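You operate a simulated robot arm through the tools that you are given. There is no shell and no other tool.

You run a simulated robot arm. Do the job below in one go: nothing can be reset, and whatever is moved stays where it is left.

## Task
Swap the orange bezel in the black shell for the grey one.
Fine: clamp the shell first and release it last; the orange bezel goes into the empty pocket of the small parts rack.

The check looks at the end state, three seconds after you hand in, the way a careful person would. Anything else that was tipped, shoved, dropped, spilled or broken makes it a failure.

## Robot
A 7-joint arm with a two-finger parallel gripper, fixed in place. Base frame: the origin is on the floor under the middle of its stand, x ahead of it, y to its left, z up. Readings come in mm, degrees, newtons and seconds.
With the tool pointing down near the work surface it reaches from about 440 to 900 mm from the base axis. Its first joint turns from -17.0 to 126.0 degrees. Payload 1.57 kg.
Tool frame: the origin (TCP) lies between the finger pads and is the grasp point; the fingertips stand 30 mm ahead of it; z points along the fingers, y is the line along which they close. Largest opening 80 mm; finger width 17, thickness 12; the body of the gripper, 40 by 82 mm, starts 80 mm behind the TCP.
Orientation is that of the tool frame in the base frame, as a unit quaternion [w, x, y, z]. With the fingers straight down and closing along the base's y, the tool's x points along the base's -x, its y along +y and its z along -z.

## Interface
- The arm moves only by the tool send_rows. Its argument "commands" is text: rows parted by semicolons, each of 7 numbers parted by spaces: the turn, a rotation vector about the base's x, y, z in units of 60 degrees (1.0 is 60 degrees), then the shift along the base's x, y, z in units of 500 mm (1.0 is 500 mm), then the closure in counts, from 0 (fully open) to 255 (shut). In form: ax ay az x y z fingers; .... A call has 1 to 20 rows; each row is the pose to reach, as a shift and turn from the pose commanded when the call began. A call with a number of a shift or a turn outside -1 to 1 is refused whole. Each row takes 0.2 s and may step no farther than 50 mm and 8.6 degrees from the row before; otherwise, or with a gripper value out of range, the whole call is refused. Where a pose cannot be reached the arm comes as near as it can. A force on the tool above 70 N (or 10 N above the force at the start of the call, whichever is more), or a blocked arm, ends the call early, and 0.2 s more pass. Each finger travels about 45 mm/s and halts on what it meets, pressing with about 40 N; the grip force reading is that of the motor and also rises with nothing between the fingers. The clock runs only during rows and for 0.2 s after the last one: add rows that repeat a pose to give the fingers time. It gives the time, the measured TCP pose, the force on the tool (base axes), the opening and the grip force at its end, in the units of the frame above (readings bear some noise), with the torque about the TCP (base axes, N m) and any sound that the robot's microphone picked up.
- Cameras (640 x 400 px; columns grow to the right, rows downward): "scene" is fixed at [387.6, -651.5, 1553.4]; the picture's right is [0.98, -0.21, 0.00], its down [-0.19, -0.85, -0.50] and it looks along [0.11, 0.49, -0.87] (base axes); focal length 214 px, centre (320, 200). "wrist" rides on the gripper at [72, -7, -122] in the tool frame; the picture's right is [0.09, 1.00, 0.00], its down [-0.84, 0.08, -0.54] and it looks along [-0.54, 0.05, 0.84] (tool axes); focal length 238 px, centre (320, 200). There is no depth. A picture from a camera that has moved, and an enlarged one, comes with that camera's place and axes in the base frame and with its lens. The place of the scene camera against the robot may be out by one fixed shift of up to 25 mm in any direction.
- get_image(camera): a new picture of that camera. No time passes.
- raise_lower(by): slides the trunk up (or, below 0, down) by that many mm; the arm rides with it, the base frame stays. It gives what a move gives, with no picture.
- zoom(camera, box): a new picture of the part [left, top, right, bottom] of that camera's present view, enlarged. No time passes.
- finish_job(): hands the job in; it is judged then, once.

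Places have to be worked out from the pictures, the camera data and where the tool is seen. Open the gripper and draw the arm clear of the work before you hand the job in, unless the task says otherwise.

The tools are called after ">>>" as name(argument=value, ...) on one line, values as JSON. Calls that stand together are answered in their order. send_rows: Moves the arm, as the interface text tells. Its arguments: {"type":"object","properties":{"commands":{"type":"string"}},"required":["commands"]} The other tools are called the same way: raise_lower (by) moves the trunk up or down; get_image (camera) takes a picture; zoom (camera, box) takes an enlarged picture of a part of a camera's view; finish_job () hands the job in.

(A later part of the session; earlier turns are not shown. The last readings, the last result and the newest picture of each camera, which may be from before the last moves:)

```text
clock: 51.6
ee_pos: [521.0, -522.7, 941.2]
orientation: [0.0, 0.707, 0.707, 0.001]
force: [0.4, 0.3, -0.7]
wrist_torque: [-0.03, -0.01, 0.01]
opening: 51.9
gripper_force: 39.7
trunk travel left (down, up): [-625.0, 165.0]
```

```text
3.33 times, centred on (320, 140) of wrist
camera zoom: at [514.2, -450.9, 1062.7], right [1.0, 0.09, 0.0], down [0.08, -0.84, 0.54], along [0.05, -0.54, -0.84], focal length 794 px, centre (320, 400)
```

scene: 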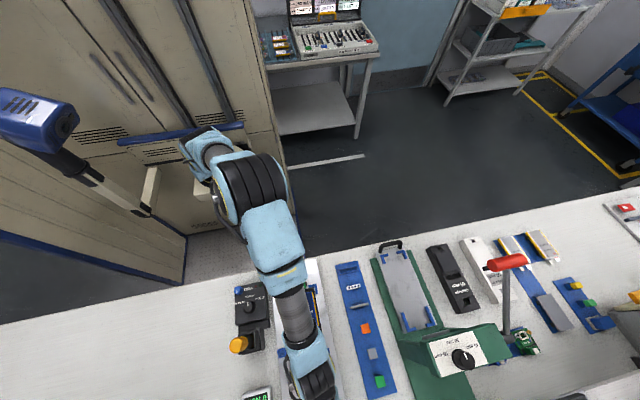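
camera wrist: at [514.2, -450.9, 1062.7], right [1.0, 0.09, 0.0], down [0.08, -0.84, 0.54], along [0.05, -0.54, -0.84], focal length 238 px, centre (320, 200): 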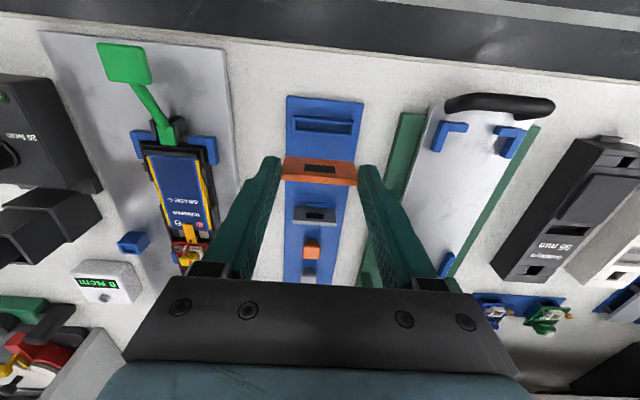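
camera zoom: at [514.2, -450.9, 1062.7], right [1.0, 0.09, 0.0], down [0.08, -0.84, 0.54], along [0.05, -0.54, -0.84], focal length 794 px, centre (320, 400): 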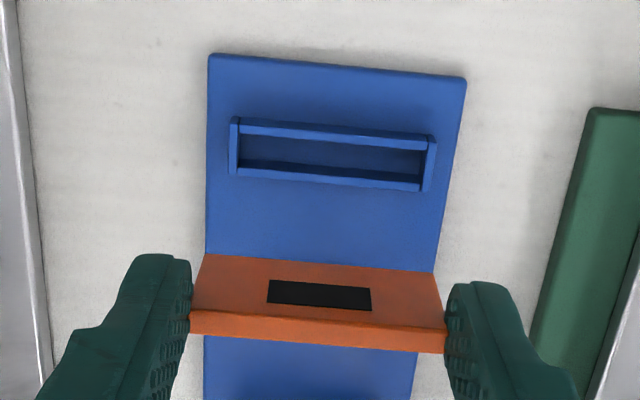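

The pocket is clearly visible just beyond the held bezel. I'll zoom in tighter to measure the pocket's inner edges relative to the bezel.

>>> zoom(camera="wrist", box=[280, 105, 360, 155])

>>> zoom(camera="wrist", box=[270, 145, 370, 200])

```text
8.00 times, centred on (320, 130) of wrist
camera zoom: at [514.2, -450.9, 1062.7], right [1.0, 0.09, 0.0], down [0.08, -0.84, 0.54], along [0.05, -0.54, -0.84], focal length 1907 px, centre (320, 760)
```

zoom: 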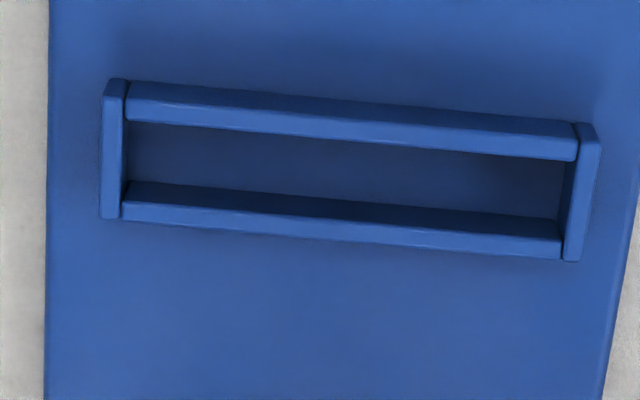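

```text
6.40 times, centred on (320, 172) of wrist
camera zoom: at [514.2, -450.9, 1062.7], right [1.0, 0.09, 0.0], down [0.08, -0.84, 0.54], along [0.05, -0.54, -0.84], focal length 1525 px, centre (320, 376)
```

zoom: 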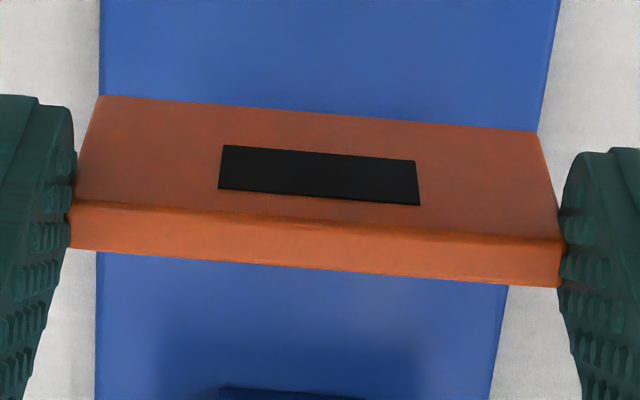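

The pocket's inner size is about 56 × 10 mm with walls about 9 mm high, centred near (523.9, -519.1). The held bezel is centred near (521, -524.8) in the same image. I'll shift (+3, +5.7) and descend partway to re-check.

>>> send_rows(commands="0 0 0 0.006 0.0114 -0.03 255; 0 0 0 0.006 0.0114 -0.06 255; 0 0 0 0.006 0.0114 -0.09 255; 0 0 0 0.006 0.0114 -0.1 255; 0 0 0 0.006 0.0114 -0.1 255; 0 0 0 0.006 0.0114 -0.1 255")

>>> zoom(camera="wrist", box=[270, 120, 370, 200])

>>> get_image(camera="wrist")

```text
clock: 53.0
ee_pos: [525.5, -517.2, 888.1]
orientation: [0.0, 0.707, 0.707, 0.0]
force: [-0.4, 0.0, -1.0]
wrist_torque: [-0.02, 0.01, 0.01]
opening: 52.2
gripper_force: 39.8
trunk travel left (down, up): [-625.0, 165.0]
```

```text
5.00 times, centred on (320, 160) of wrist
camera zoom: at [518.5, -445.3, 1009.6], right [1.0, 0.09, 0.0], down [0.08, -0.84, 0.54], along [0.05, -0.54, -0.84], focal length 1192 px, centre (320, 400)
```

zoom: 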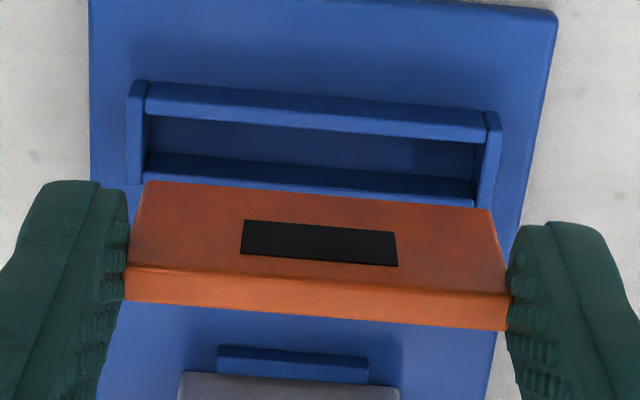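

```text
taken
camera wrist: at [518.5, -445.3, 1009.6], right [1.0, 0.09, 0.0], down [0.08, -0.84, 0.54], along [0.05, -0.54, -0.84], focal length 238 px, centre (320, 200)
```

wrist: 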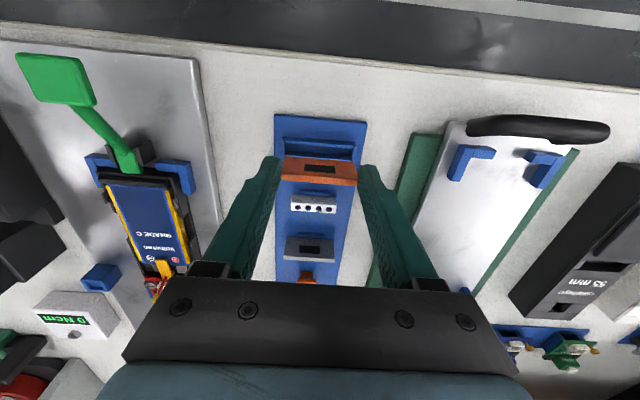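

The bezel's bottom edge is closely aligned: in y it spans -516.7 to -522.1 against the pocket's -513.9 to -524. In x it's about 0.7 mm too far to +x. I'll lower until the bottom edge is just above the wall tops and compare directly.

>>> send_rows(commands="0 0 0 -0.0014 0 -0.014 255; 0 0 0 -0.0014 0 -0.03 255; 0 0 0 -0.0014 0 -0.03 255; 0 0 0 -0.0014 0 -0.03 255")

>>> zoom(camera="wrist", box=[270, 130, 370, 190])

>>> zoom(camera="wrist", box=[275, 140, 325, 175])

>>> zoom(camera="wrist", box=[320, 140, 370, 175])

```text
clock: 54.0
ee_pos: [524.6, -517.0, 871.9]
orientation: [-0.001, 0.708, 0.707, 0.001]
force: [0.5, 0.1, -0.2]
wrist_torque: [0.03, -0.05, 0.0]
opening: 51.8
gripper_force: 40.0
trunk travel left (down, up): [-625.0, 165.0]
```

```text
6.40 times, centred on (320, 160) of wrist
camera zoom: at [517.4, -444.9, 994.6], right [1.0, 0.09, 0.0], down [0.08, -0.84, 0.54], along [0.05, -0.54, -0.84], focal length 1525 px, centre (320, 456)
```

zoom: 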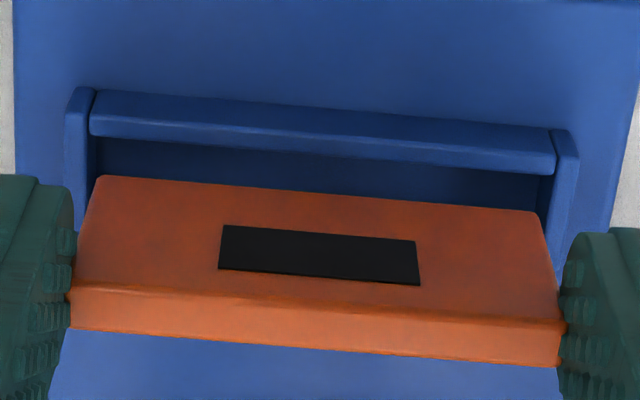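

```text
11.43 times, centred on (300, 158) of wrist
camera zoom: at [517.4, -444.9, 994.6], right [1.0, 0.09, 0.0], down [0.08, -0.84, 0.54], along [0.05, -0.54, -0.84], focal length 2724 px, centre (549, 686)
```

zoom: 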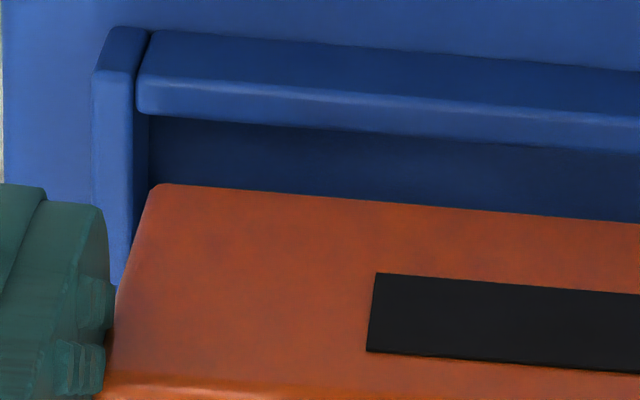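

```text
11.43 times, centred on (345, 158) of wrist
camera zoom: at [517.4, -444.9, 994.6], right [1.0, 0.09, 0.0], down [0.08, -0.84, 0.54], along [0.05, -0.54, -0.84], focal length 2724 px, centre (34, 686)
```

zoom: 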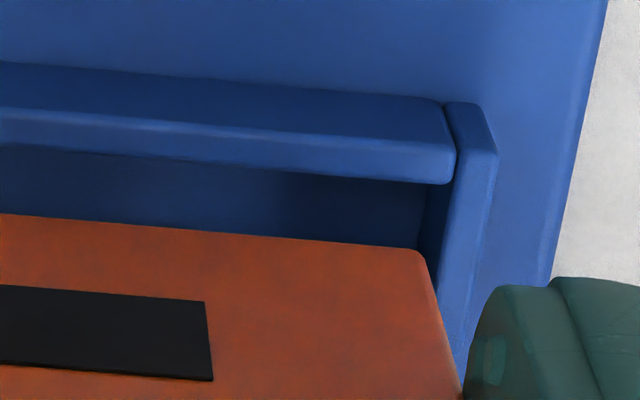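

The side gaps look even, about 1.5 mm left and 1.1 mm right, and the y position looks centred. I'll lower 7 mm so the edge just enters between the walls, then check force and picture.

>>> send_rows(commands="0 0 0 0 0 -0.006 255; 0 0 0 0 0 -0.01 255; 0 0 0 0 0 -0.014 255; 0 0 0 0 0 -0.014 255")

>>> zoom(camera="wrist", box=[270, 130, 370, 190])

```text
clock: 55.0
ee_pos: [523.8, -514.6, 864.8]
orientation: [0.001, 0.708, 0.707, -0.001]
force: [-0.1, -1.0, 1.0]
wrist_torque: [-0.04, 0.03, 0.03]
opening: 51.9
gripper_force: 40.1
trunk travel left (down, up): [-625.0, 165.0]
```

```text
6.40 times, centred on (320, 160) of wrist
camera zoom: at [516.7, -443.5, 986.9], right [1.0, 0.09, 0.0], down [0.08, -0.84, 0.54], along [0.05, -0.54, -0.84], focal length 1525 px, centre (320, 456)
```

zoom: 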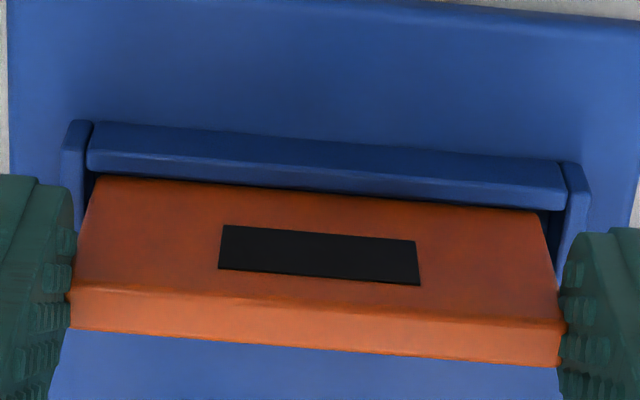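

The bezel's lower edge is now level with the wall top and close to the +y wall. I'll shift 1 mm to -y for margin, then lower 3 mm more while watching the force.

>>> send_rows(commands="0 0 0 0 -0.002 0 255; 0 0 0 0 -0.002 -0.002 255; 0 0 0 0 -0.002 -0.004 255; 0 0 0 0 -0.002 -0.006 255; 0 0 0 0 -0.002 -0.006 255")

>>> zoom(camera="wrist", box=[270, 130, 370, 190])

>>> zoom(camera="wrist", box=[275, 140, 325, 175])

```text
clock: 56.2
ee_pos: [522.7, -516.7, 862.6]
orientation: [0.0, 0.708, 0.706, 0.0]
force: [0.4, 0.2, -0.5]
wrist_torque: [0.0, -0.01, 0.0]
opening: 52.1
gripper_force: 39.9
trunk travel left (down, up): [-625.0, 165.0]
```

```text
6.40 times, centred on (320, 160) of wrist
camera zoom: at [515.8, -444.9, 985.0], right [1.0, 0.09, 0.0], down [0.08, -0.84, 0.54], along [0.05, -0.54, -0.84], focal length 1525 px, centre (320, 456)
```

zoom: 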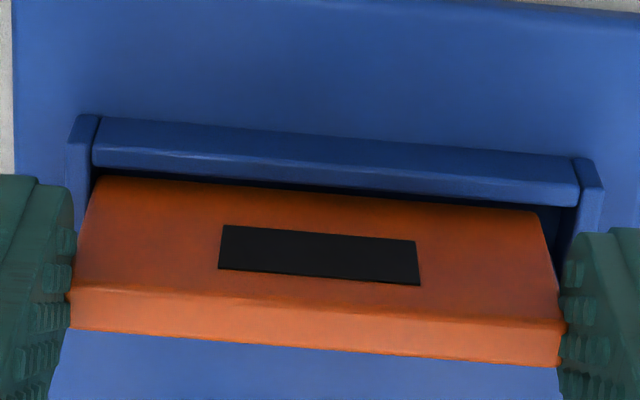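

```text
11.43 times, centred on (300, 158) of wrist
camera zoom: at [515.8, -444.9, 985.0], right [1.0, 0.09, 0.0], down [0.08, -0.84, 0.54], along [0.05, -0.54, -0.84], focal length 2724 px, centre (549, 686)
```

zoom: 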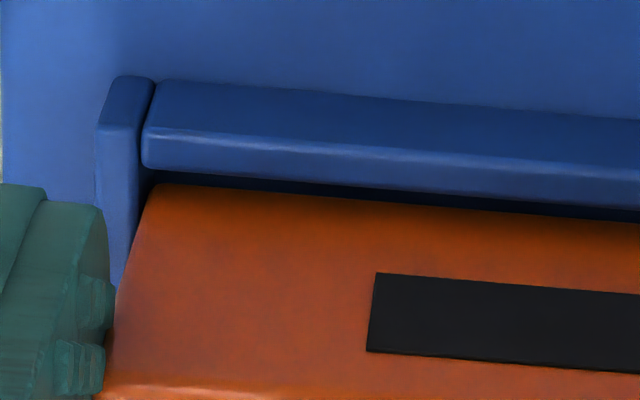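

The arm has drifted about 1.2 mm to -x, so the right gap is now larger, while the y gap looks healthy. I'll correct +1.2 mm in x and +0.5 mm in y, and keep lowering in small steps until I feel the floor.

>>> send_rows(commands="0 0 0 0.0024 0.001 0 255; 0 0 0 0.0024 0.001 -0.002 255; 0 0 0 0.0024 0.001 -0.004 255; 0 0 0 0.0024 0.001 -0.004 255")

>>> zoom(camera="wrist", box=[270, 130, 370, 190])

```text
clock: 57.2
ee_pos: [525.2, -516.4, 860.1]
orientation: [0.0, 0.707, 0.707, 0.0]
force: [0.0, 0.1, -0.6]
wrist_torque: [0.02, -0.01, 0.04]
opening: 51.8
gripper_force: 40.2
trunk travel left (down, up): [-625.0, 165.0]
```

```text
6.40 times, centred on (320, 160) of wrist
camera zoom: at [518.3, -445.0, 981.9], right [1.0, 0.09, 0.0], down [0.08, -0.84, 0.54], along [0.05, -0.54, -0.84], focal length 1525 px, centre (320, 456)
```

zoom: 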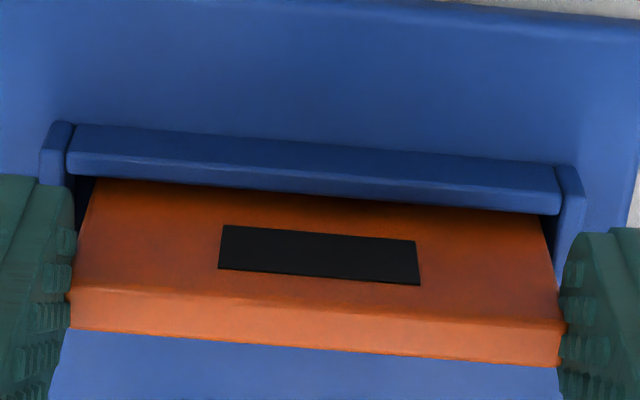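

The shift overshot slightly, so the right gap is now the smaller one, but both are clear. I'll correct -0.7 mm and continue lowering gently to find the floor.

>>> send_rows(commands="0 0 0 -0.0014 0 -0.001 255; 0 0 0 -0.0014 0 -0.003 255; 0 0 0 -0.0014 0 -0.005 255; 0 0 0 -0.0014 0 -0.005 255")

>>> zoom(camera="wrist", box=[270, 130, 370, 190])

```text
clock: 58.2
ee_pos: [524.4, -516.8, 857.2]
orientation: [0.0, 0.708, 0.706, 0.0]
force: [0.2, 0.9, -0.8]
wrist_torque: [-0.01, 0.02, -0.01]
opening: 52.0
gripper_force: 40.6
trunk travel left (down, up): [-625.0, 165.0]
```

```text
6.40 times, centred on (320, 160) of wrist
camera zoom: at [517.1, -445.4, 979.4], right [1.0, 0.09, 0.0], down [0.08, -0.84, 0.54], along [0.05, -0.54, -0.84], focal length 1525 px, centre (320, 456)
```

zoom: 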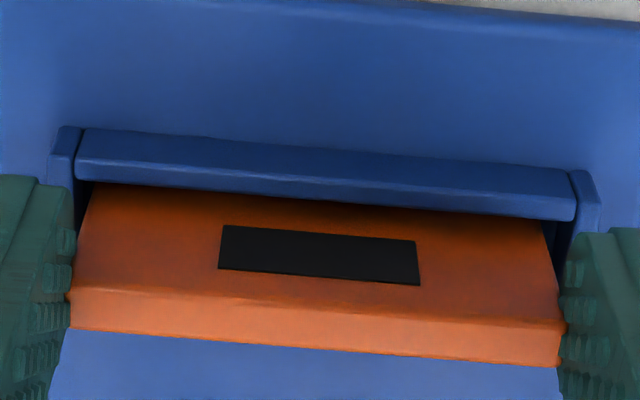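

The wall now hides the bezel's lower edge, so it's inside the pocket and still free. I'll lower a few more millimetres until it touches the floor.

>>> send_rows(commands="0 0 0 0 0 -0.002 255; 0 0 0 0 0 -0.004 255; 0 0 0 0 0 -0.006 255; 0 0 0 0 0 -0.006 255")

>>> zoom(camera="wrist", box=[270, 130, 370, 190])

```text
clock: 59.2
ee_pos: [524.3, -516.9, 856.9]
orientation: [0.001, 0.708, 0.707, 0.0]
force: [-2.1, 1.9, 21.8]
wrist_torque: [0.0, 0.24, 0.02]
opening: 52.1
gripper_force: 39.9
trunk travel left (down, up): [-625.0, 165.0]
```

```text
6.40 times, centred on (320, 160) of wrist
camera zoom: at [517.0, -445.2, 978.5], right [1.0, 0.09, 0.0], down [0.08, -0.84, 0.54], along [0.05, -0.54, -0.84], focal length 1525 px, centre (320, 456)
```

zoom: 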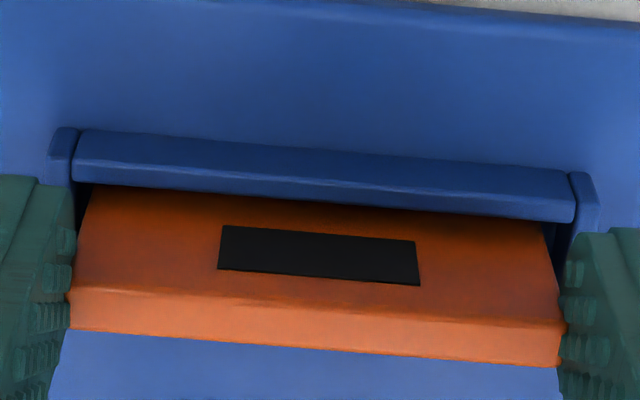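

Contact at 22 N with the wall overlapping the bezel's lower edge in the picture, so the bezel stands on the pocket floor. I'll relieve the load by raising the command 1.6 mm and open the fingers gently.

>>> send_rows(commands="0 0 0 0 0 0.002 255; 0 0 0 0 0 0.0032 255; 0 0 0 0 0 0.0032 85; 0 0 0 0 0 0.0032 60; 0 0 0 0 0 0.0032 40; 0 0 0 0 0 0.0032 40")

>>> zoom(camera="wrist", box=[260, 130, 380, 200])

```text
clock: 60.6
ee_pos: [523.9, -516.2, 855.9]
orientation: [0.0, 0.708, 0.707, 0.0]
force: [0.7, 0.3, -0.5]
wrist_torque: [-0.02, 0.0, -0.01]
opening: 67.3
gripper_force: 0.1
trunk travel left (down, up): [-625.0, 165.0]
```

```text
5.33 times, centred on (320, 165) of wrist
camera zoom: at [517.2, -445.5, 977.5], right [1.0, 0.09, 0.0], down [0.08, -0.84, 0.54], along [0.05, -0.54, -0.84], focal length 1271 px, centre (320, 387)
```

zoom: 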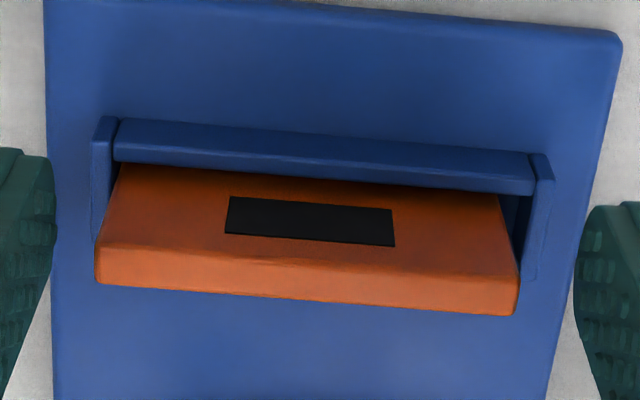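

The bezel is free-standing inside the pocket. I'll lift straight up and verify.

>>> send_rows(commands="0 0 0 0 0 0.02 30; 0 0 0 0 0 0.06 0; 0 0 0 0 0 0.12 0; 0 0 0 0 0 0.17 0; 0 0 0 0 0 0.17 0")

>>> get_image(camera="wrist")

>>> zoom(camera="wrist", box=[260, 80, 380, 200])

```text
clock: 61.8
ee_pos: [525.1, -515.4, 941.5]
orientation: [0.001, 0.708, 0.706, 0.0]
force: [0.5, -1.0, -0.5]
wrist_torque: [-0.01, -0.02, -0.01]
opening: 80.3
gripper_force: 0.1
trunk travel left (down, up): [-625.0, 165.0]
```

```text
taken
camera wrist: at [517.9, -445.3, 1063.5], right [1.0, 0.09, 0.0], down [0.08, -0.84, 0.54], along [0.05, -0.54, -0.84], focal length 238 px, centre (320, 200)
```

wrist: 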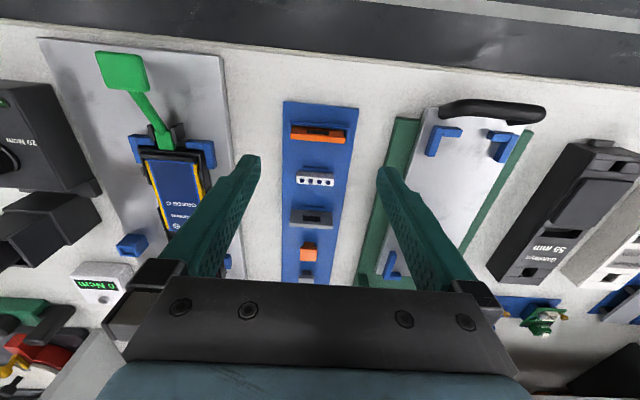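

```text
3.33 times, centred on (320, 140) of wrist
camera zoom: at [517.9, -445.3, 1063.5], right [1.0, 0.09, 0.0], down [0.08, -0.84, 0.54], along [0.05, -0.54, -0.84], focal length 794 px, centre (320, 400)
```

zoom: 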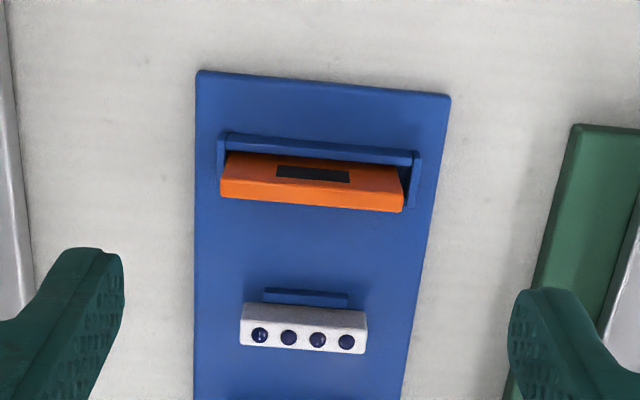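

The orange bezel is standing in the pocket. Next is the grey bezel, which I place at about (525.5, -627.5) after correcting with the pocket contact. I'll move above it and look.

>>> send_rows(commands="0 0 0 0.001 -0.08 0 0; 0 0 0 0.001 -0.16 0 0; 0 0 0 0.002 -0.2187 0 0; 0 0 0 0.002 -0.2187 -0.03 0; 0 0 0 0.002 -0.2187 -0.06 0; 0 0 0 0.002 -0.2187 -0.06 0; 0 0 0 0.002 -0.2187 -0.06 0")

>>> get_image(camera="wrist")

>>> zoom(camera="wrist", box=[250, 100, 390, 200])

```text
clock: 63.4
ee_pos: [526.2, -623.5, 912.6]
orientation: [0.0, 0.708, 0.707, 0.0]
force: [-0.2, 0.1, 0.0]
wrist_torque: [0.02, -0.02, 0.0]
opening: 79.8
gripper_force: 0.0
trunk travel left (down, up): [-625.0, 165.0]
```

```text
taken
camera wrist: at [518.6, -552.9, 1033.8], right [1.0, 0.09, 0.0], down [0.08, -0.84, 0.54], along [0.05, -0.54, -0.84], focal length 238 px, centre (320, 200)
```

wrist: 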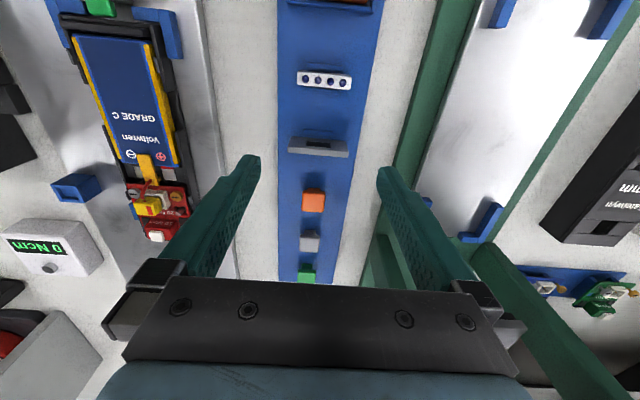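

```text
4.00 times, centred on (320, 150) of wrist
camera zoom: at [518.6, -552.9, 1033.8], right [1.0, 0.09, 0.0], down [0.08, -0.84, 0.54], along [0.05, -0.54, -0.84], focal length 953 px, centre (320, 400)
```

zoom: 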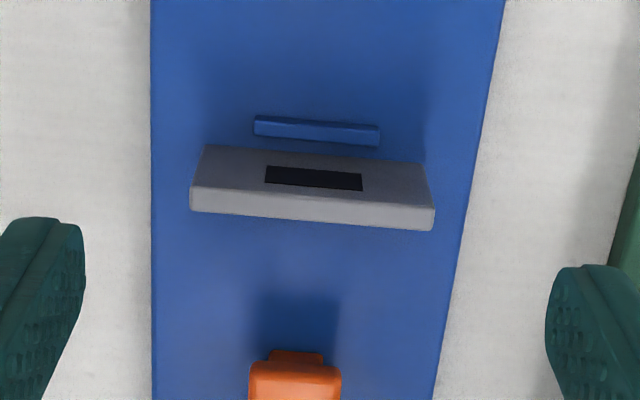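

The grey bezel's centre comes out near (524.2, -628.5), with my TCP at (526.2, -623.5). I'll shift (-2, -3.5), descend 37 mm, and check.

>>> send_rows(commands="0 0 0 -0.004 -0.007 -0.03 0; 0 0 0 -0.004 -0.007 -0.06 0; 0 0 0 -0.004 -0.007 -0.074 0; 0 0 0 -0.004 -0.007 -0.074 0; 0 0 0 -0.004 -0.007 -0.074 0")

>>> zoom(camera="wrist", box=[230, 110, 410, 230])

```text
clock: 64.6
ee_pos: [524.9, -628.5, 875.1]
orientation: [0.0, 0.708, 0.707, 0.0]
force: [-0.1, -0.2, 0.7]
wrist_torque: [-0.02, 0.0, 0.04]
opening: 80.3
gripper_force: 0.1
trunk travel left (down, up): [-625.0, 165.0]
```

```text
3.33 times, centred on (320, 170) of wrist
camera zoom: at [516.3, -558.1, 997.3], right [1.0, 0.09, 0.0], down [0.08, -0.84, 0.54], along [0.05, -0.54, -0.84], focal length 794 px, centre (320, 300)
```

zoom: 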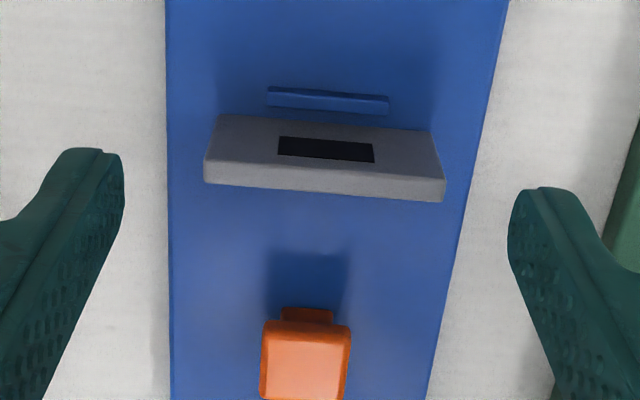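

The bezel is slightly to +x of the finger centre. I'll shift (+1.2, +2.5), lower 18 mm to the same grip height I used for the orange one, and check before closing.

>>> send_rows(commands="0 0 0 0.0024 0.005 -0.012 0; 0 0 0 0.0024 0.005 -0.024 0; 0 0 0 0.0024 0.005 -0.036 0; 0 0 0 0.0024 0.005 -0.036 0; 0 0 0 0.0024 0.005 -0.036 0")

>>> zoom(camera="wrist", box=[230, 110, 410, 230])

```text
clock: 65.8
ee_pos: [524.9, -627.8, 855.9]
orientation: [0.0, 0.707, 0.707, -0.001]
force: [-0.1, -0.7, 0.4]
wrist_torque: [-0.01, 0.0, 0.03]
opening: 80.0
gripper_force: 0.0
trunk travel left (down, up): [-625.0, 165.0]
```

```text
3.33 times, centred on (320, 170) of wrist
camera zoom: at [517.7, -555.8, 978.1], right [1.0, 0.09, 0.0], down [0.08, -0.84, 0.54], along [0.05, -0.54, -0.84], focal length 794 px, centre (320, 300)
```

zoom: 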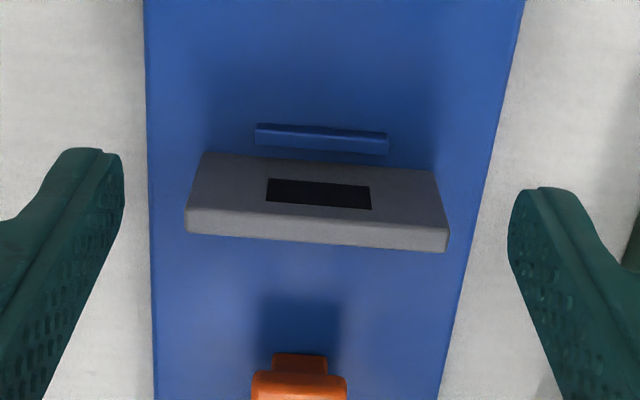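

The grey bezel now sits in the fingers almost exactly where the orange one did. Closing on it.

>>> send_rows(commands="0 0 0 0 0 0 60; 0 0 0 0 0 0 255; 0 0 0 0 0 0 255; 0 0 0 0 0 0 255; 0 0 0 0 0 0 255")

>>> zoom(camera="wrist", box=[230, 110, 410, 230])

```text
clock: 67.0
ee_pos: [525.4, -626.5, 856.1]
orientation: [0.0, 0.708, 0.706, 0.0]
force: [0.1, 0.4, 0.1]
wrist_torque: [-0.02, -0.01, 0.03]
opening: 52.0
gripper_force: 40.2
trunk travel left (down, up): [-625.0, 165.0]
```

```text
3.33 times, centred on (320, 170) of wrist
camera zoom: at [517.7, -555.8, 978.2], right [1.0, 0.09, 0.0], down [0.08, -0.84, 0.54], along [0.05, -0.54, -0.84], focal length 794 px, centre (320, 300)
```

zoom: 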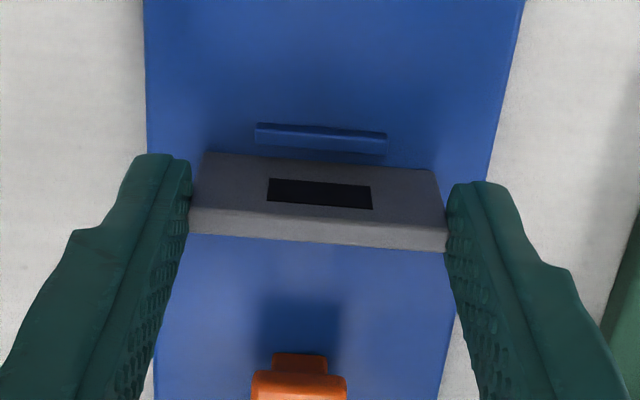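

Gripped at 52.0 mm. Lifting straight up out of the rails.

>>> send_rows(commands="0 0 0 0 0 0.01 255; 0 0 0 0 0 0.03 255; 0 0 0 0 0 0.06 255; 0 0 0 0 0 0.11 255; 0 0 0 0 0 0.16 255; 0 0 0 0 0 0.16 255; 0 0 0 0 0 0.16 255")

>>> get_image(camera="wrist")

>>> zoom(camera="wrist", box=[270, 145, 370, 200])

```text
clock: 68.6
ee_pos: [526.6, -629.0, 937.3]
orientation: [0.0, 0.708, 0.707, 0.0]
force: [0.0, -0.2, -0.5]
wrist_torque: [-0.01, -0.05, 0.04]
opening: 52.0
gripper_force: 39.6
trunk travel left (down, up): [-625.0, 165.0]
```

```text
taken
camera wrist: at [519.0, -557.1, 1059.7], right [1.0, 0.09, 0.0], down [0.08, -0.84, 0.54], along [0.05, -0.54, -0.84], focal length 238 px, centre (320, 200)
```

wrist: 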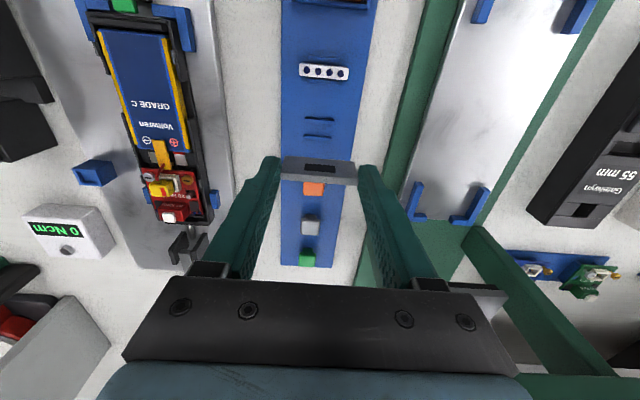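

```text
6.40 times, centred on (320, 172) of wrist
camera zoom: at [519.0, -557.1, 1059.7], right [1.0, 0.09, 0.0], down [0.08, -0.84, 0.54], along [0.05, -0.54, -0.84], focal length 1525 px, centre (320, 376)
```

zoom: 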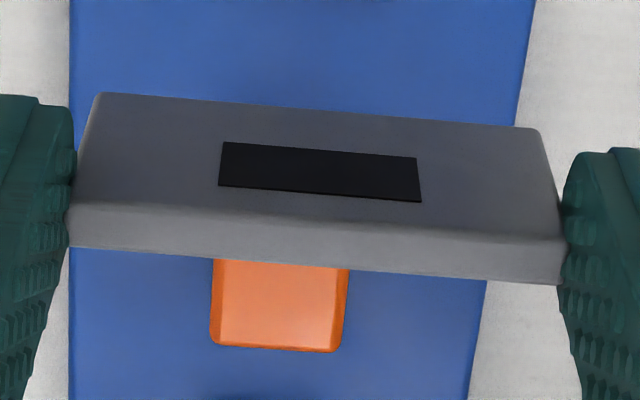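

The grey bezel is held almost identically to the orange one, within about 0.4 mm, with the same window orientation. I'll carry it back above the shell's slot.

>>> send_rows(commands="0 0 0 -0.04 -0.03 0.01 255; 0 0 0 -0.11 -0.08 0.01 255; 0 0 0 -0.18 -0.13 0.01 255; 0 0 0 -0.25 -0.185 0.01 255; 0 0 0 -0.309 -0.2285 0 255; 0 0 0 -0.309 -0.2285 0 255; 0 0 0 -0.309 -0.2285 0 255")

>>> get_image(camera="wrist")

>>> zoom(camera="wrist", box=[260, 90, 380, 190])

>>> zoom(camera="wrist", box=[280, 120, 360, 165])

```text
clock: 70.2
ee_pos: [368.3, -740.8, 935.0]
orientation: [0.0, 0.708, 0.706, 0.0]
force: [0.9, -0.2, 0.2]
wrist_torque: [-0.02, -0.01, -0.01]
opening: 51.9
gripper_force: 40.1
trunk travel left (down, up): [-625.0, 165.0]
```

```text
taken
camera wrist: at [361.3, -668.9, 1057.7], right [1.0, 0.09, 0.0], down [0.08, -0.84, 0.54], along [0.05, -0.54, -0.84], focal length 238 px, centre (320, 200)
```

wrist: 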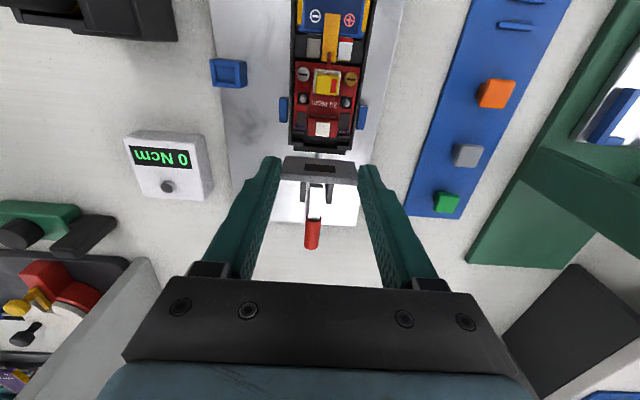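

```text
4.00 times, centred on (320, 140) of wrist
camera zoom: at [361.3, -668.9, 1057.7], right [1.0, 0.09, 0.0], down [0.08, -0.84, 0.54], along [0.05, -0.54, -0.84], focal length 953 px, centre (320, 440)
```

zoom: 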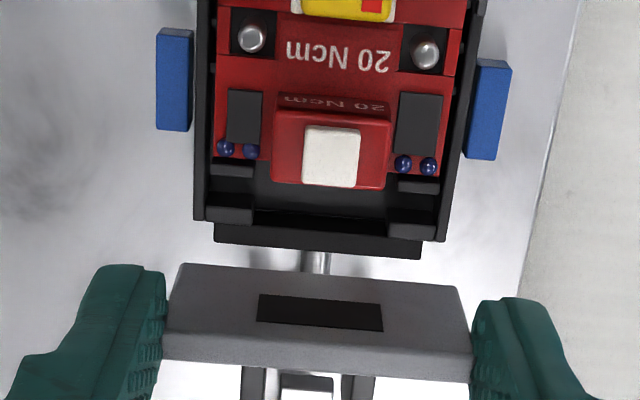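

```text
8.00 times, centred on (320, 142) of wrist
camera zoom: at [361.3, -668.9, 1057.7], right [1.0, 0.09, 0.0], down [0.08, -0.84, 0.54], along [0.05, -0.54, -0.84], focal length 1907 px, centre (320, 660)
```

zoom: 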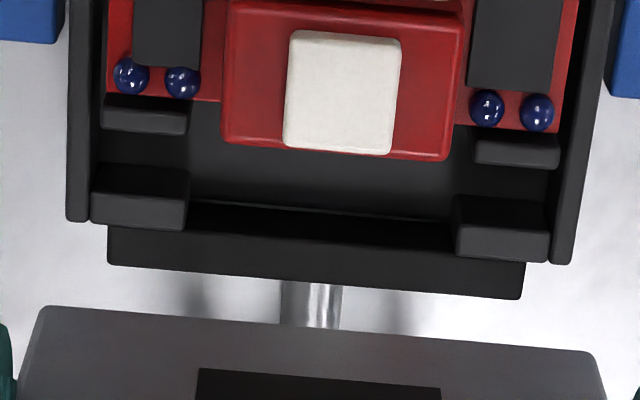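

The slot between the rear ribs and the front blocks is about 7.5 mm, against a 5.4 mm plate, and the inside width is about 56 mm. The slot's centre is about 1.5 mm to -y of the held plate. I'll shift (+0.5, -1.6), descend to just above the rim, and compare directly.

>>> send_rows(commands="0 0 0 0.001 -0.0032 -0.03 255; 0 0 0 0.001 -0.0032 -0.06 255; 0 0 0 0.001 -0.0032 -0.09 255; 0 0 0 0.001 -0.0032 -0.09 255; 0 0 0 0.001 -0.0032 -0.09 255")

>>> zoom(camera="wrist", box=[270, 125, 370, 195])

>>> zoom(camera="wrist", box=[275, 135, 325, 170])

>>> zoom(camera="wrist", box=[320, 135, 370, 170])

```text
clock: 71.4
ee_pos: [370.0, -743.1, 891.8]
orientation: [-0.001, 0.708, 0.706, 0.0]
force: [0.5, -0.8, -0.5]
wrist_torque: [0.03, -0.01, -0.03]
opening: 52.2
gripper_force: 40.3
trunk travel left (down, up): [-625.0, 165.0]
```

```text
5.71 times, centred on (320, 160) of wrist
camera zoom: at [363.4, -671.0, 1013.6], right [1.0, 0.09, 0.0], down [0.08, -0.84, 0.54], along [0.05, -0.54, -0.84], focal length 1362 px, centre (320, 429)
```

zoom: 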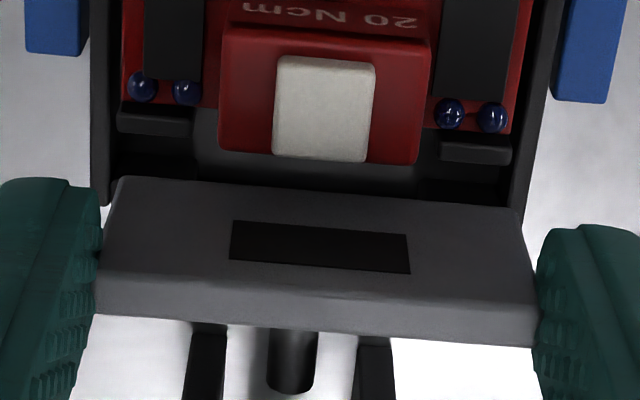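

```text
11.43 times, centred on (300, 152) of wrist
camera zoom: at [363.4, -671.0, 1013.6], right [1.0, 0.09, 0.0], down [0.08, -0.84, 0.54], along [0.05, -0.54, -0.84], focal length 2724 px, centre (549, 743)
```

zoom: 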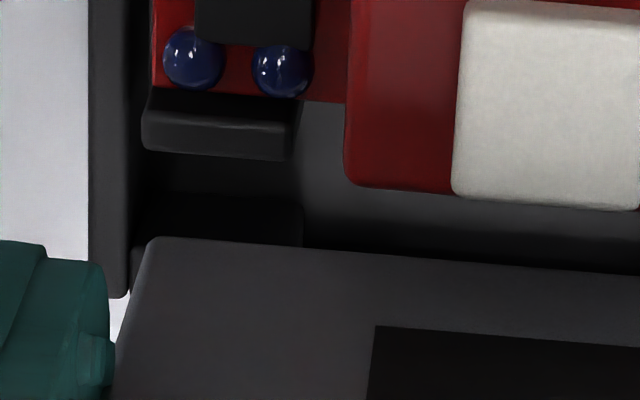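

```text
11.43 times, centred on (345, 152) of wrist
camera zoom: at [363.4, -671.0, 1013.6], right [1.0, 0.09, 0.0], down [0.08, -0.84, 0.54], along [0.05, -0.54, -0.84], focal length 2724 px, centre (34, 743)
```

zoom: 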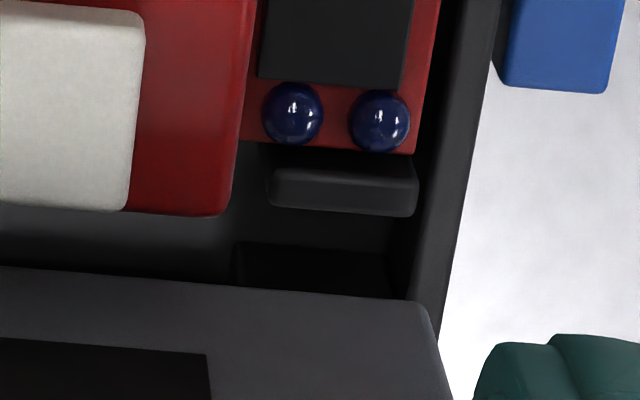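

The plate's edge is now just above the rim. It's about 1 mm too far to +x and close to right in y. I'll correct -0.8 mm in x and lower to TCP z = 880, where I can compare with the reference picture of the orange plate half drawn from the same slot.

>>> send_rows(commands="0 0 0 -0.0016 0 -0.01 255; 0 0 0 -0.0016 0 -0.023 255; 0 0 0 -0.0016 0 -0.023 255; 0 0 0 -0.0016 0 -0.023 255")

>>> zoom(camera="wrist", box=[230, 110, 410, 230])

>>> zoom(camera="wrist", box=[275, 140, 325, 175])

>>> zoom(camera="wrist", box=[320, 140, 370, 175])

```text
clock: 72.4
ee_pos: [369.4, -743.3, 880.0]
orientation: [0.0, 0.708, 0.706, 0.0]
force: [-0.1, -0.4, 0.0]
wrist_torque: [-0.03, -0.03, 0.02]
opening: 51.9
gripper_force: 39.5
trunk travel left (down, up): [-625.0, 165.0]
```

```text
3.33 times, centred on (320, 170) of wrist
camera zoom: at [362.3, -672.2, 1002.3], right [1.0, 0.09, 0.0], down [0.08, -0.84, 0.54], along [0.05, -0.54, -0.84], focal length 794 px, centre (320, 300)
```

zoom: 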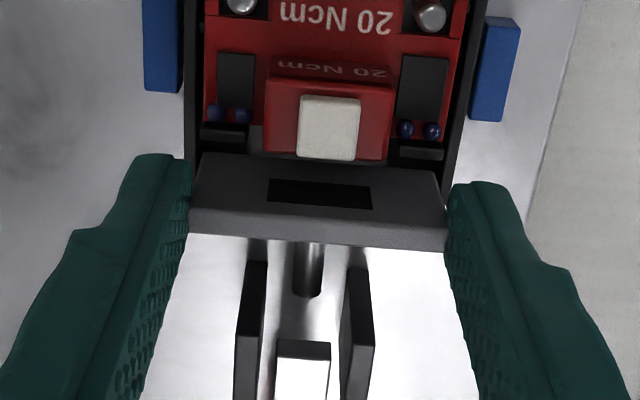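

```text
11.43 times, centred on (300, 158) of wrist
camera zoom: at [362.3, -672.2, 1002.3], right [1.0, 0.09, 0.0], down [0.08, -0.84, 0.54], along [0.05, -0.54, -0.84], focal length 2724 px, centre (549, 686)
```

zoom: 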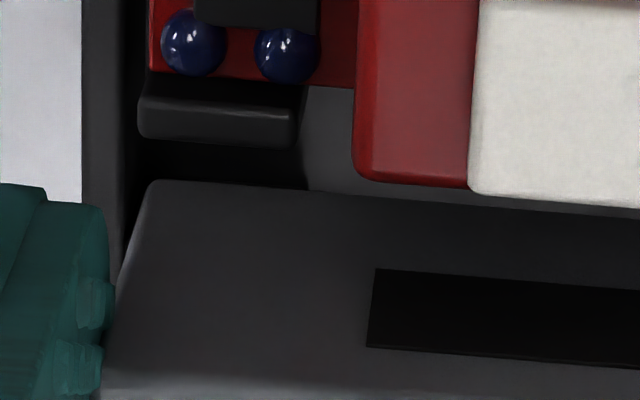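

```text
11.43 times, centred on (345, 158) of wrist
camera zoom: at [362.3, -672.2, 1002.3], right [1.0, 0.09, 0.0], down [0.08, -0.84, 0.54], along [0.05, -0.54, -0.84], focal length 2724 px, centre (34, 686)
```

zoom: 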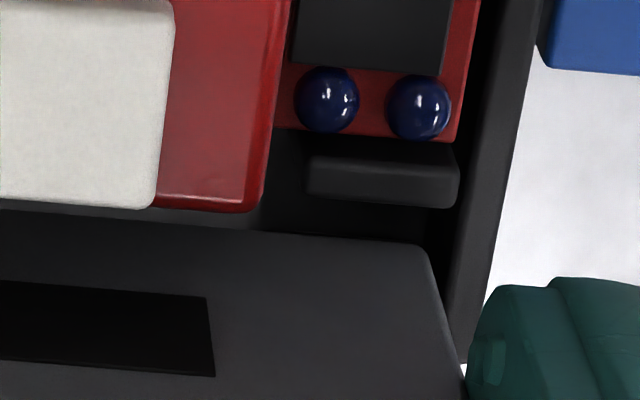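

Compared with the reference picture, the shell features sit about 12 px too high after accounting for height. The gripper is therefore about 2.3 mm too far to -y; x is centred. I'll shift +2.3 mm in y and +0.4 mm in x and compare again.

>>> send_rows(commands="0 0 0 0.0004 0.002 0 255; 0 0 0 0.0008 0.0046 0 255; 0 0 0 0.0008 0.0046 -0.004 255; 0 0 0 0.0008 0.0046 -0.004 255; 0 0 0 0.0008 0.0046 -0.004 255")

>>> zoom(camera="wrist", box=[230, 110, 410, 230])

>>> zoom(camera="wrist", box=[275, 140, 325, 175])

>>> zoom(camera="wrist", box=[320, 140, 370, 175])

```text
clock: 73.6
ee_pos: [370.3, -741.8, 878.0]
orientation: [0.0, 0.708, 0.706, 0.0]
force: [-0.4, 0.0, 0.0]
wrist_torque: [0.01, -0.01, -0.02]
opening: 52.1
gripper_force: 40.2
trunk travel left (down, up): [-625.0, 165.0]
```

```text
3.33 times, centred on (320, 170) of wrist
camera zoom: at [362.7, -670.4, 1000.3], right [1.0, 0.09, 0.0], down [0.08, -0.84, 0.54], along [0.05, -0.54, -0.84], focal length 794 px, centre (320, 300)
```

zoom: 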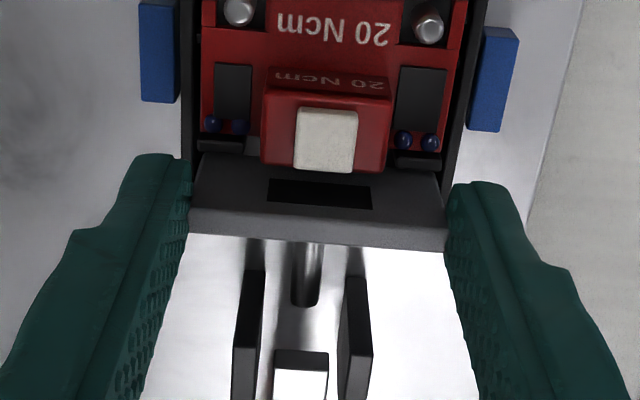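

```text
11.43 times, centred on (300, 158) of wrist
camera zoom: at [362.7, -670.4, 1000.3], right [1.0, 0.09, 0.0], down [0.08, -0.84, 0.54], along [0.05, -0.54, -0.84], focal length 2724 px, centre (549, 686)
```

zoom: 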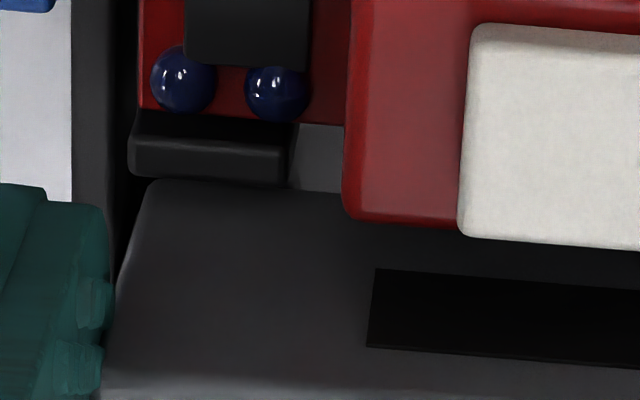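

```text
11.43 times, centred on (345, 158) of wrist
camera zoom: at [362.7, -670.4, 1000.3], right [1.0, 0.09, 0.0], down [0.08, -0.84, 0.54], along [0.05, -0.54, -0.84], focal length 2724 px, centre (34, 686)
```

zoom: 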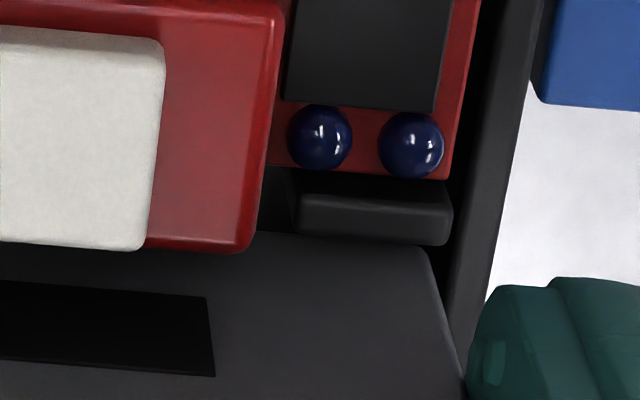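

This is close to the reference now; the remaining offset is about 0.7 mm in y. I'll shift +0.7 mm and lower 2 mm to the exact reference height, watching for contact.

>>> send_rows(commands="0 0 0 0 0.0014 0 255; 0 0 0 0 0.0014 -0.002 255; 0 0 0 0 0.0014 -0.004 255; 0 0 0 0 0.0014 -0.004 255; 0 0 0 0 0.0014 -0.004 255")

>>> zoom(camera="wrist", box=[230, 110, 410, 230])

>>> zoom(camera="wrist", box=[275, 140, 325, 175])

```text
clock: 74.8
ee_pos: [369.2, -740.3, 876.5]
orientation: [0.0, 0.708, 0.706, 0.0]
force: [0.2, -0.5, 0.5]
wrist_torque: [-0.06, -0.02, -0.03]
opening: 51.7
gripper_force: 39.6
trunk travel left (down, up): [-625.0, 165.0]
```

```text
3.33 times, centred on (320, 170) of wrist
camera zoom: at [362.0, -668.6, 997.9], right [1.0, 0.09, 0.0], down [0.08, -0.84, 0.54], along [0.05, -0.54, -0.84], focal length 794 px, centre (320, 300)
```

zoom: 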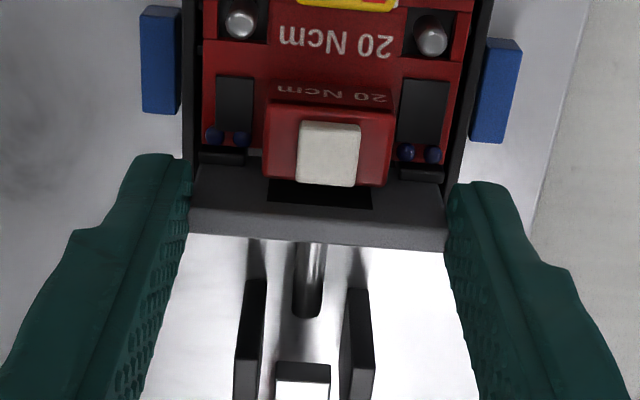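

```text
11.43 times, centred on (300, 158) of wrist
camera zoom: at [362.0, -668.6, 997.9], right [1.0, 0.09, 0.0], down [0.08, -0.84, 0.54], along [0.05, -0.54, -0.84], focal length 2724 px, centre (549, 686)
```

zoom: 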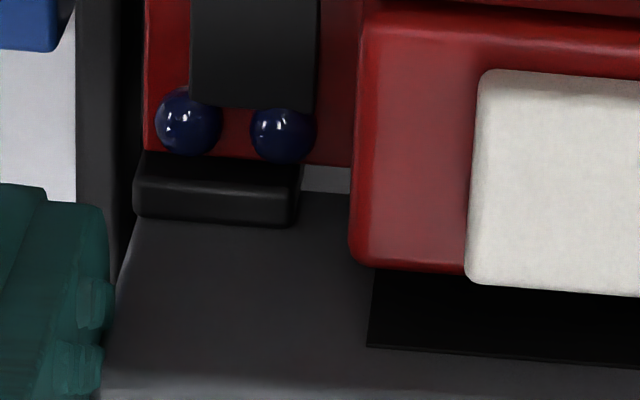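

The arm drifted a bit further +y than commanded: the features are about 5 px too low, which is about 1.2 mm. I'll correct -1.2 mm in y, hold the height, and check again.

>>> send_rows(commands="0 0 0 0 -0.0012 0 255; 0 0 0 0 -0.0024 0 255; 0 0 0 0 -0.0024 0 255; 0 0 0 0 -0.0024 0 255; 0 0 0 0 -0.0024 0 255")

>>> zoom(camera="wrist", box=[230, 110, 410, 230])

>>> zoom(camera="wrist", box=[275, 140, 325, 175])

```text
clock: 76.0
ee_pos: [369.7, -742.1, 876.2]
orientation: [0.0, 0.708, 0.706, 0.0]
force: [-0.2, 0.3, 0.8]
wrist_torque: [0.0, -0.04, 0.0]
opening: 52.3
gripper_force: 40.8
trunk travel left (down, up): [-625.0, 165.0]
```

```text
3.33 times, centred on (320, 170) of wrist
camera zoom: at [362.1, -670.5, 997.9], right [1.0, 0.09, 0.0], down [0.08, -0.84, 0.54], along [0.05, -0.54, -0.84], focal length 794 px, centre (320, 300)
```

zoom: 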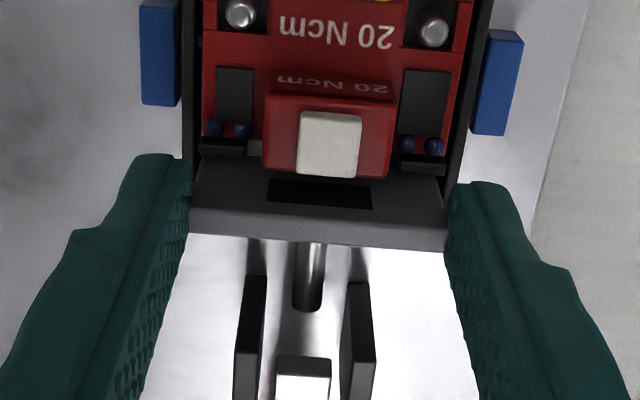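

```text
11.43 times, centred on (300, 158) of wrist
camera zoom: at [362.1, -670.5, 997.9], right [1.0, 0.09, 0.0], down [0.08, -0.84, 0.54], along [0.05, -0.54, -0.84], focal length 2724 px, centre (549, 686)
```

zoom: 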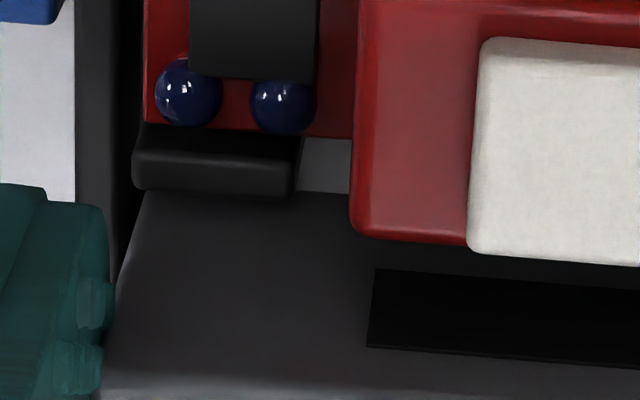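

It now matches the reference within half a millimetre, with zero force. I'll lower 4 mm in small steps.

>>> send_rows(commands="0 0 0 0 0 -0.002 255; 0 0 0 0 0 -0.004 255; 0 0 0 0 0 -0.006 255; 0 0 0 0 0 -0.008 255; 0 0 0 0 0 -0.008 255")

>>> zoom(camera="wrist", box=[230, 110, 410, 230])

```text
clock: 77.2
ee_pos: [370.7, -739.9, 871.9]
orientation: [0.001, 0.708, 0.706, 0.001]
force: [-0.5, -0.7, 0.2]
wrist_torque: [0.02, 0.02, -0.02]
opening: 52.0
gripper_force: 40.3
trunk travel left (down, up): [-625.0, 165.0]
```

```text
3.33 times, centred on (320, 170) of wrist
camera zoom: at [362.9, -669.3, 993.9], right [1.0, 0.09, 0.0], down [0.08, -0.84, 0.54], along [0.05, -0.54, -0.84], focal length 794 px, centre (320, 300)
```

zoom: 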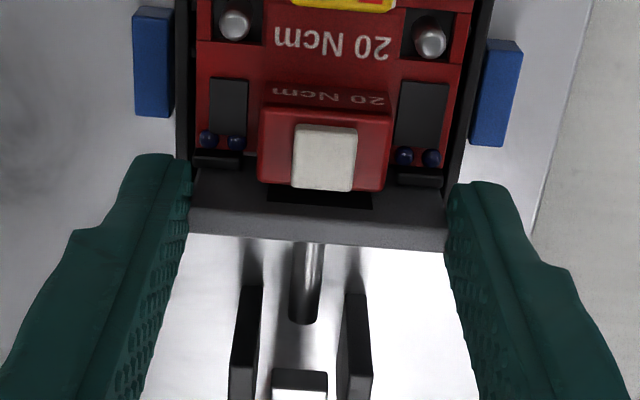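

There's no contact and the features converge toward the installed reference. I'll lower another 4 mm.

>>> send_rows(commands="0 0 0 0 0 -0.002 255; 0 0 0 0 0 -0.004 255; 0 0 0 0 0 -0.006 255; 0 0 0 0 0 -0.008 255; 0 0 0 0 0 -0.008 255")

>>> zoom(camera="wrist", box=[230, 110, 410, 230])

```text
clock: 78.4
ee_pos: [370.0, -740.9, 867.9]
orientation: [0.0, 0.708, 0.706, 0.0]
force: [1.1, 0.2, -0.5]
wrist_torque: [-0.03, -0.02, -0.06]
opening: 52.1
gripper_force: 40.0
trunk travel left (down, up): [-625.0, 165.0]
```

```text
3.33 times, centred on (320, 170) of wrist
camera zoom: at [363.2, -670.1, 989.5], right [1.0, 0.09, 0.0], down [0.08, -0.84, 0.54], along [0.05, -0.54, -0.84], focal length 794 px, centre (320, 300)
```

zoom: 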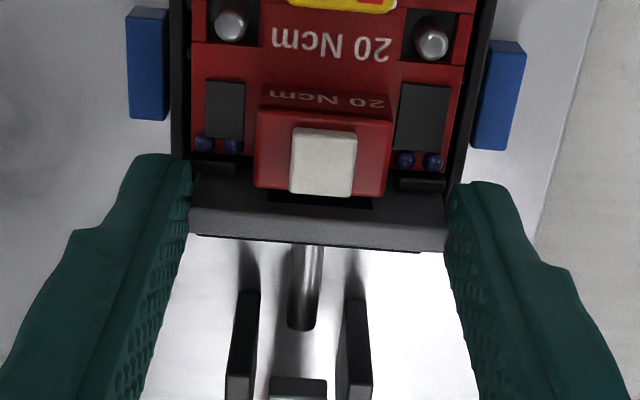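

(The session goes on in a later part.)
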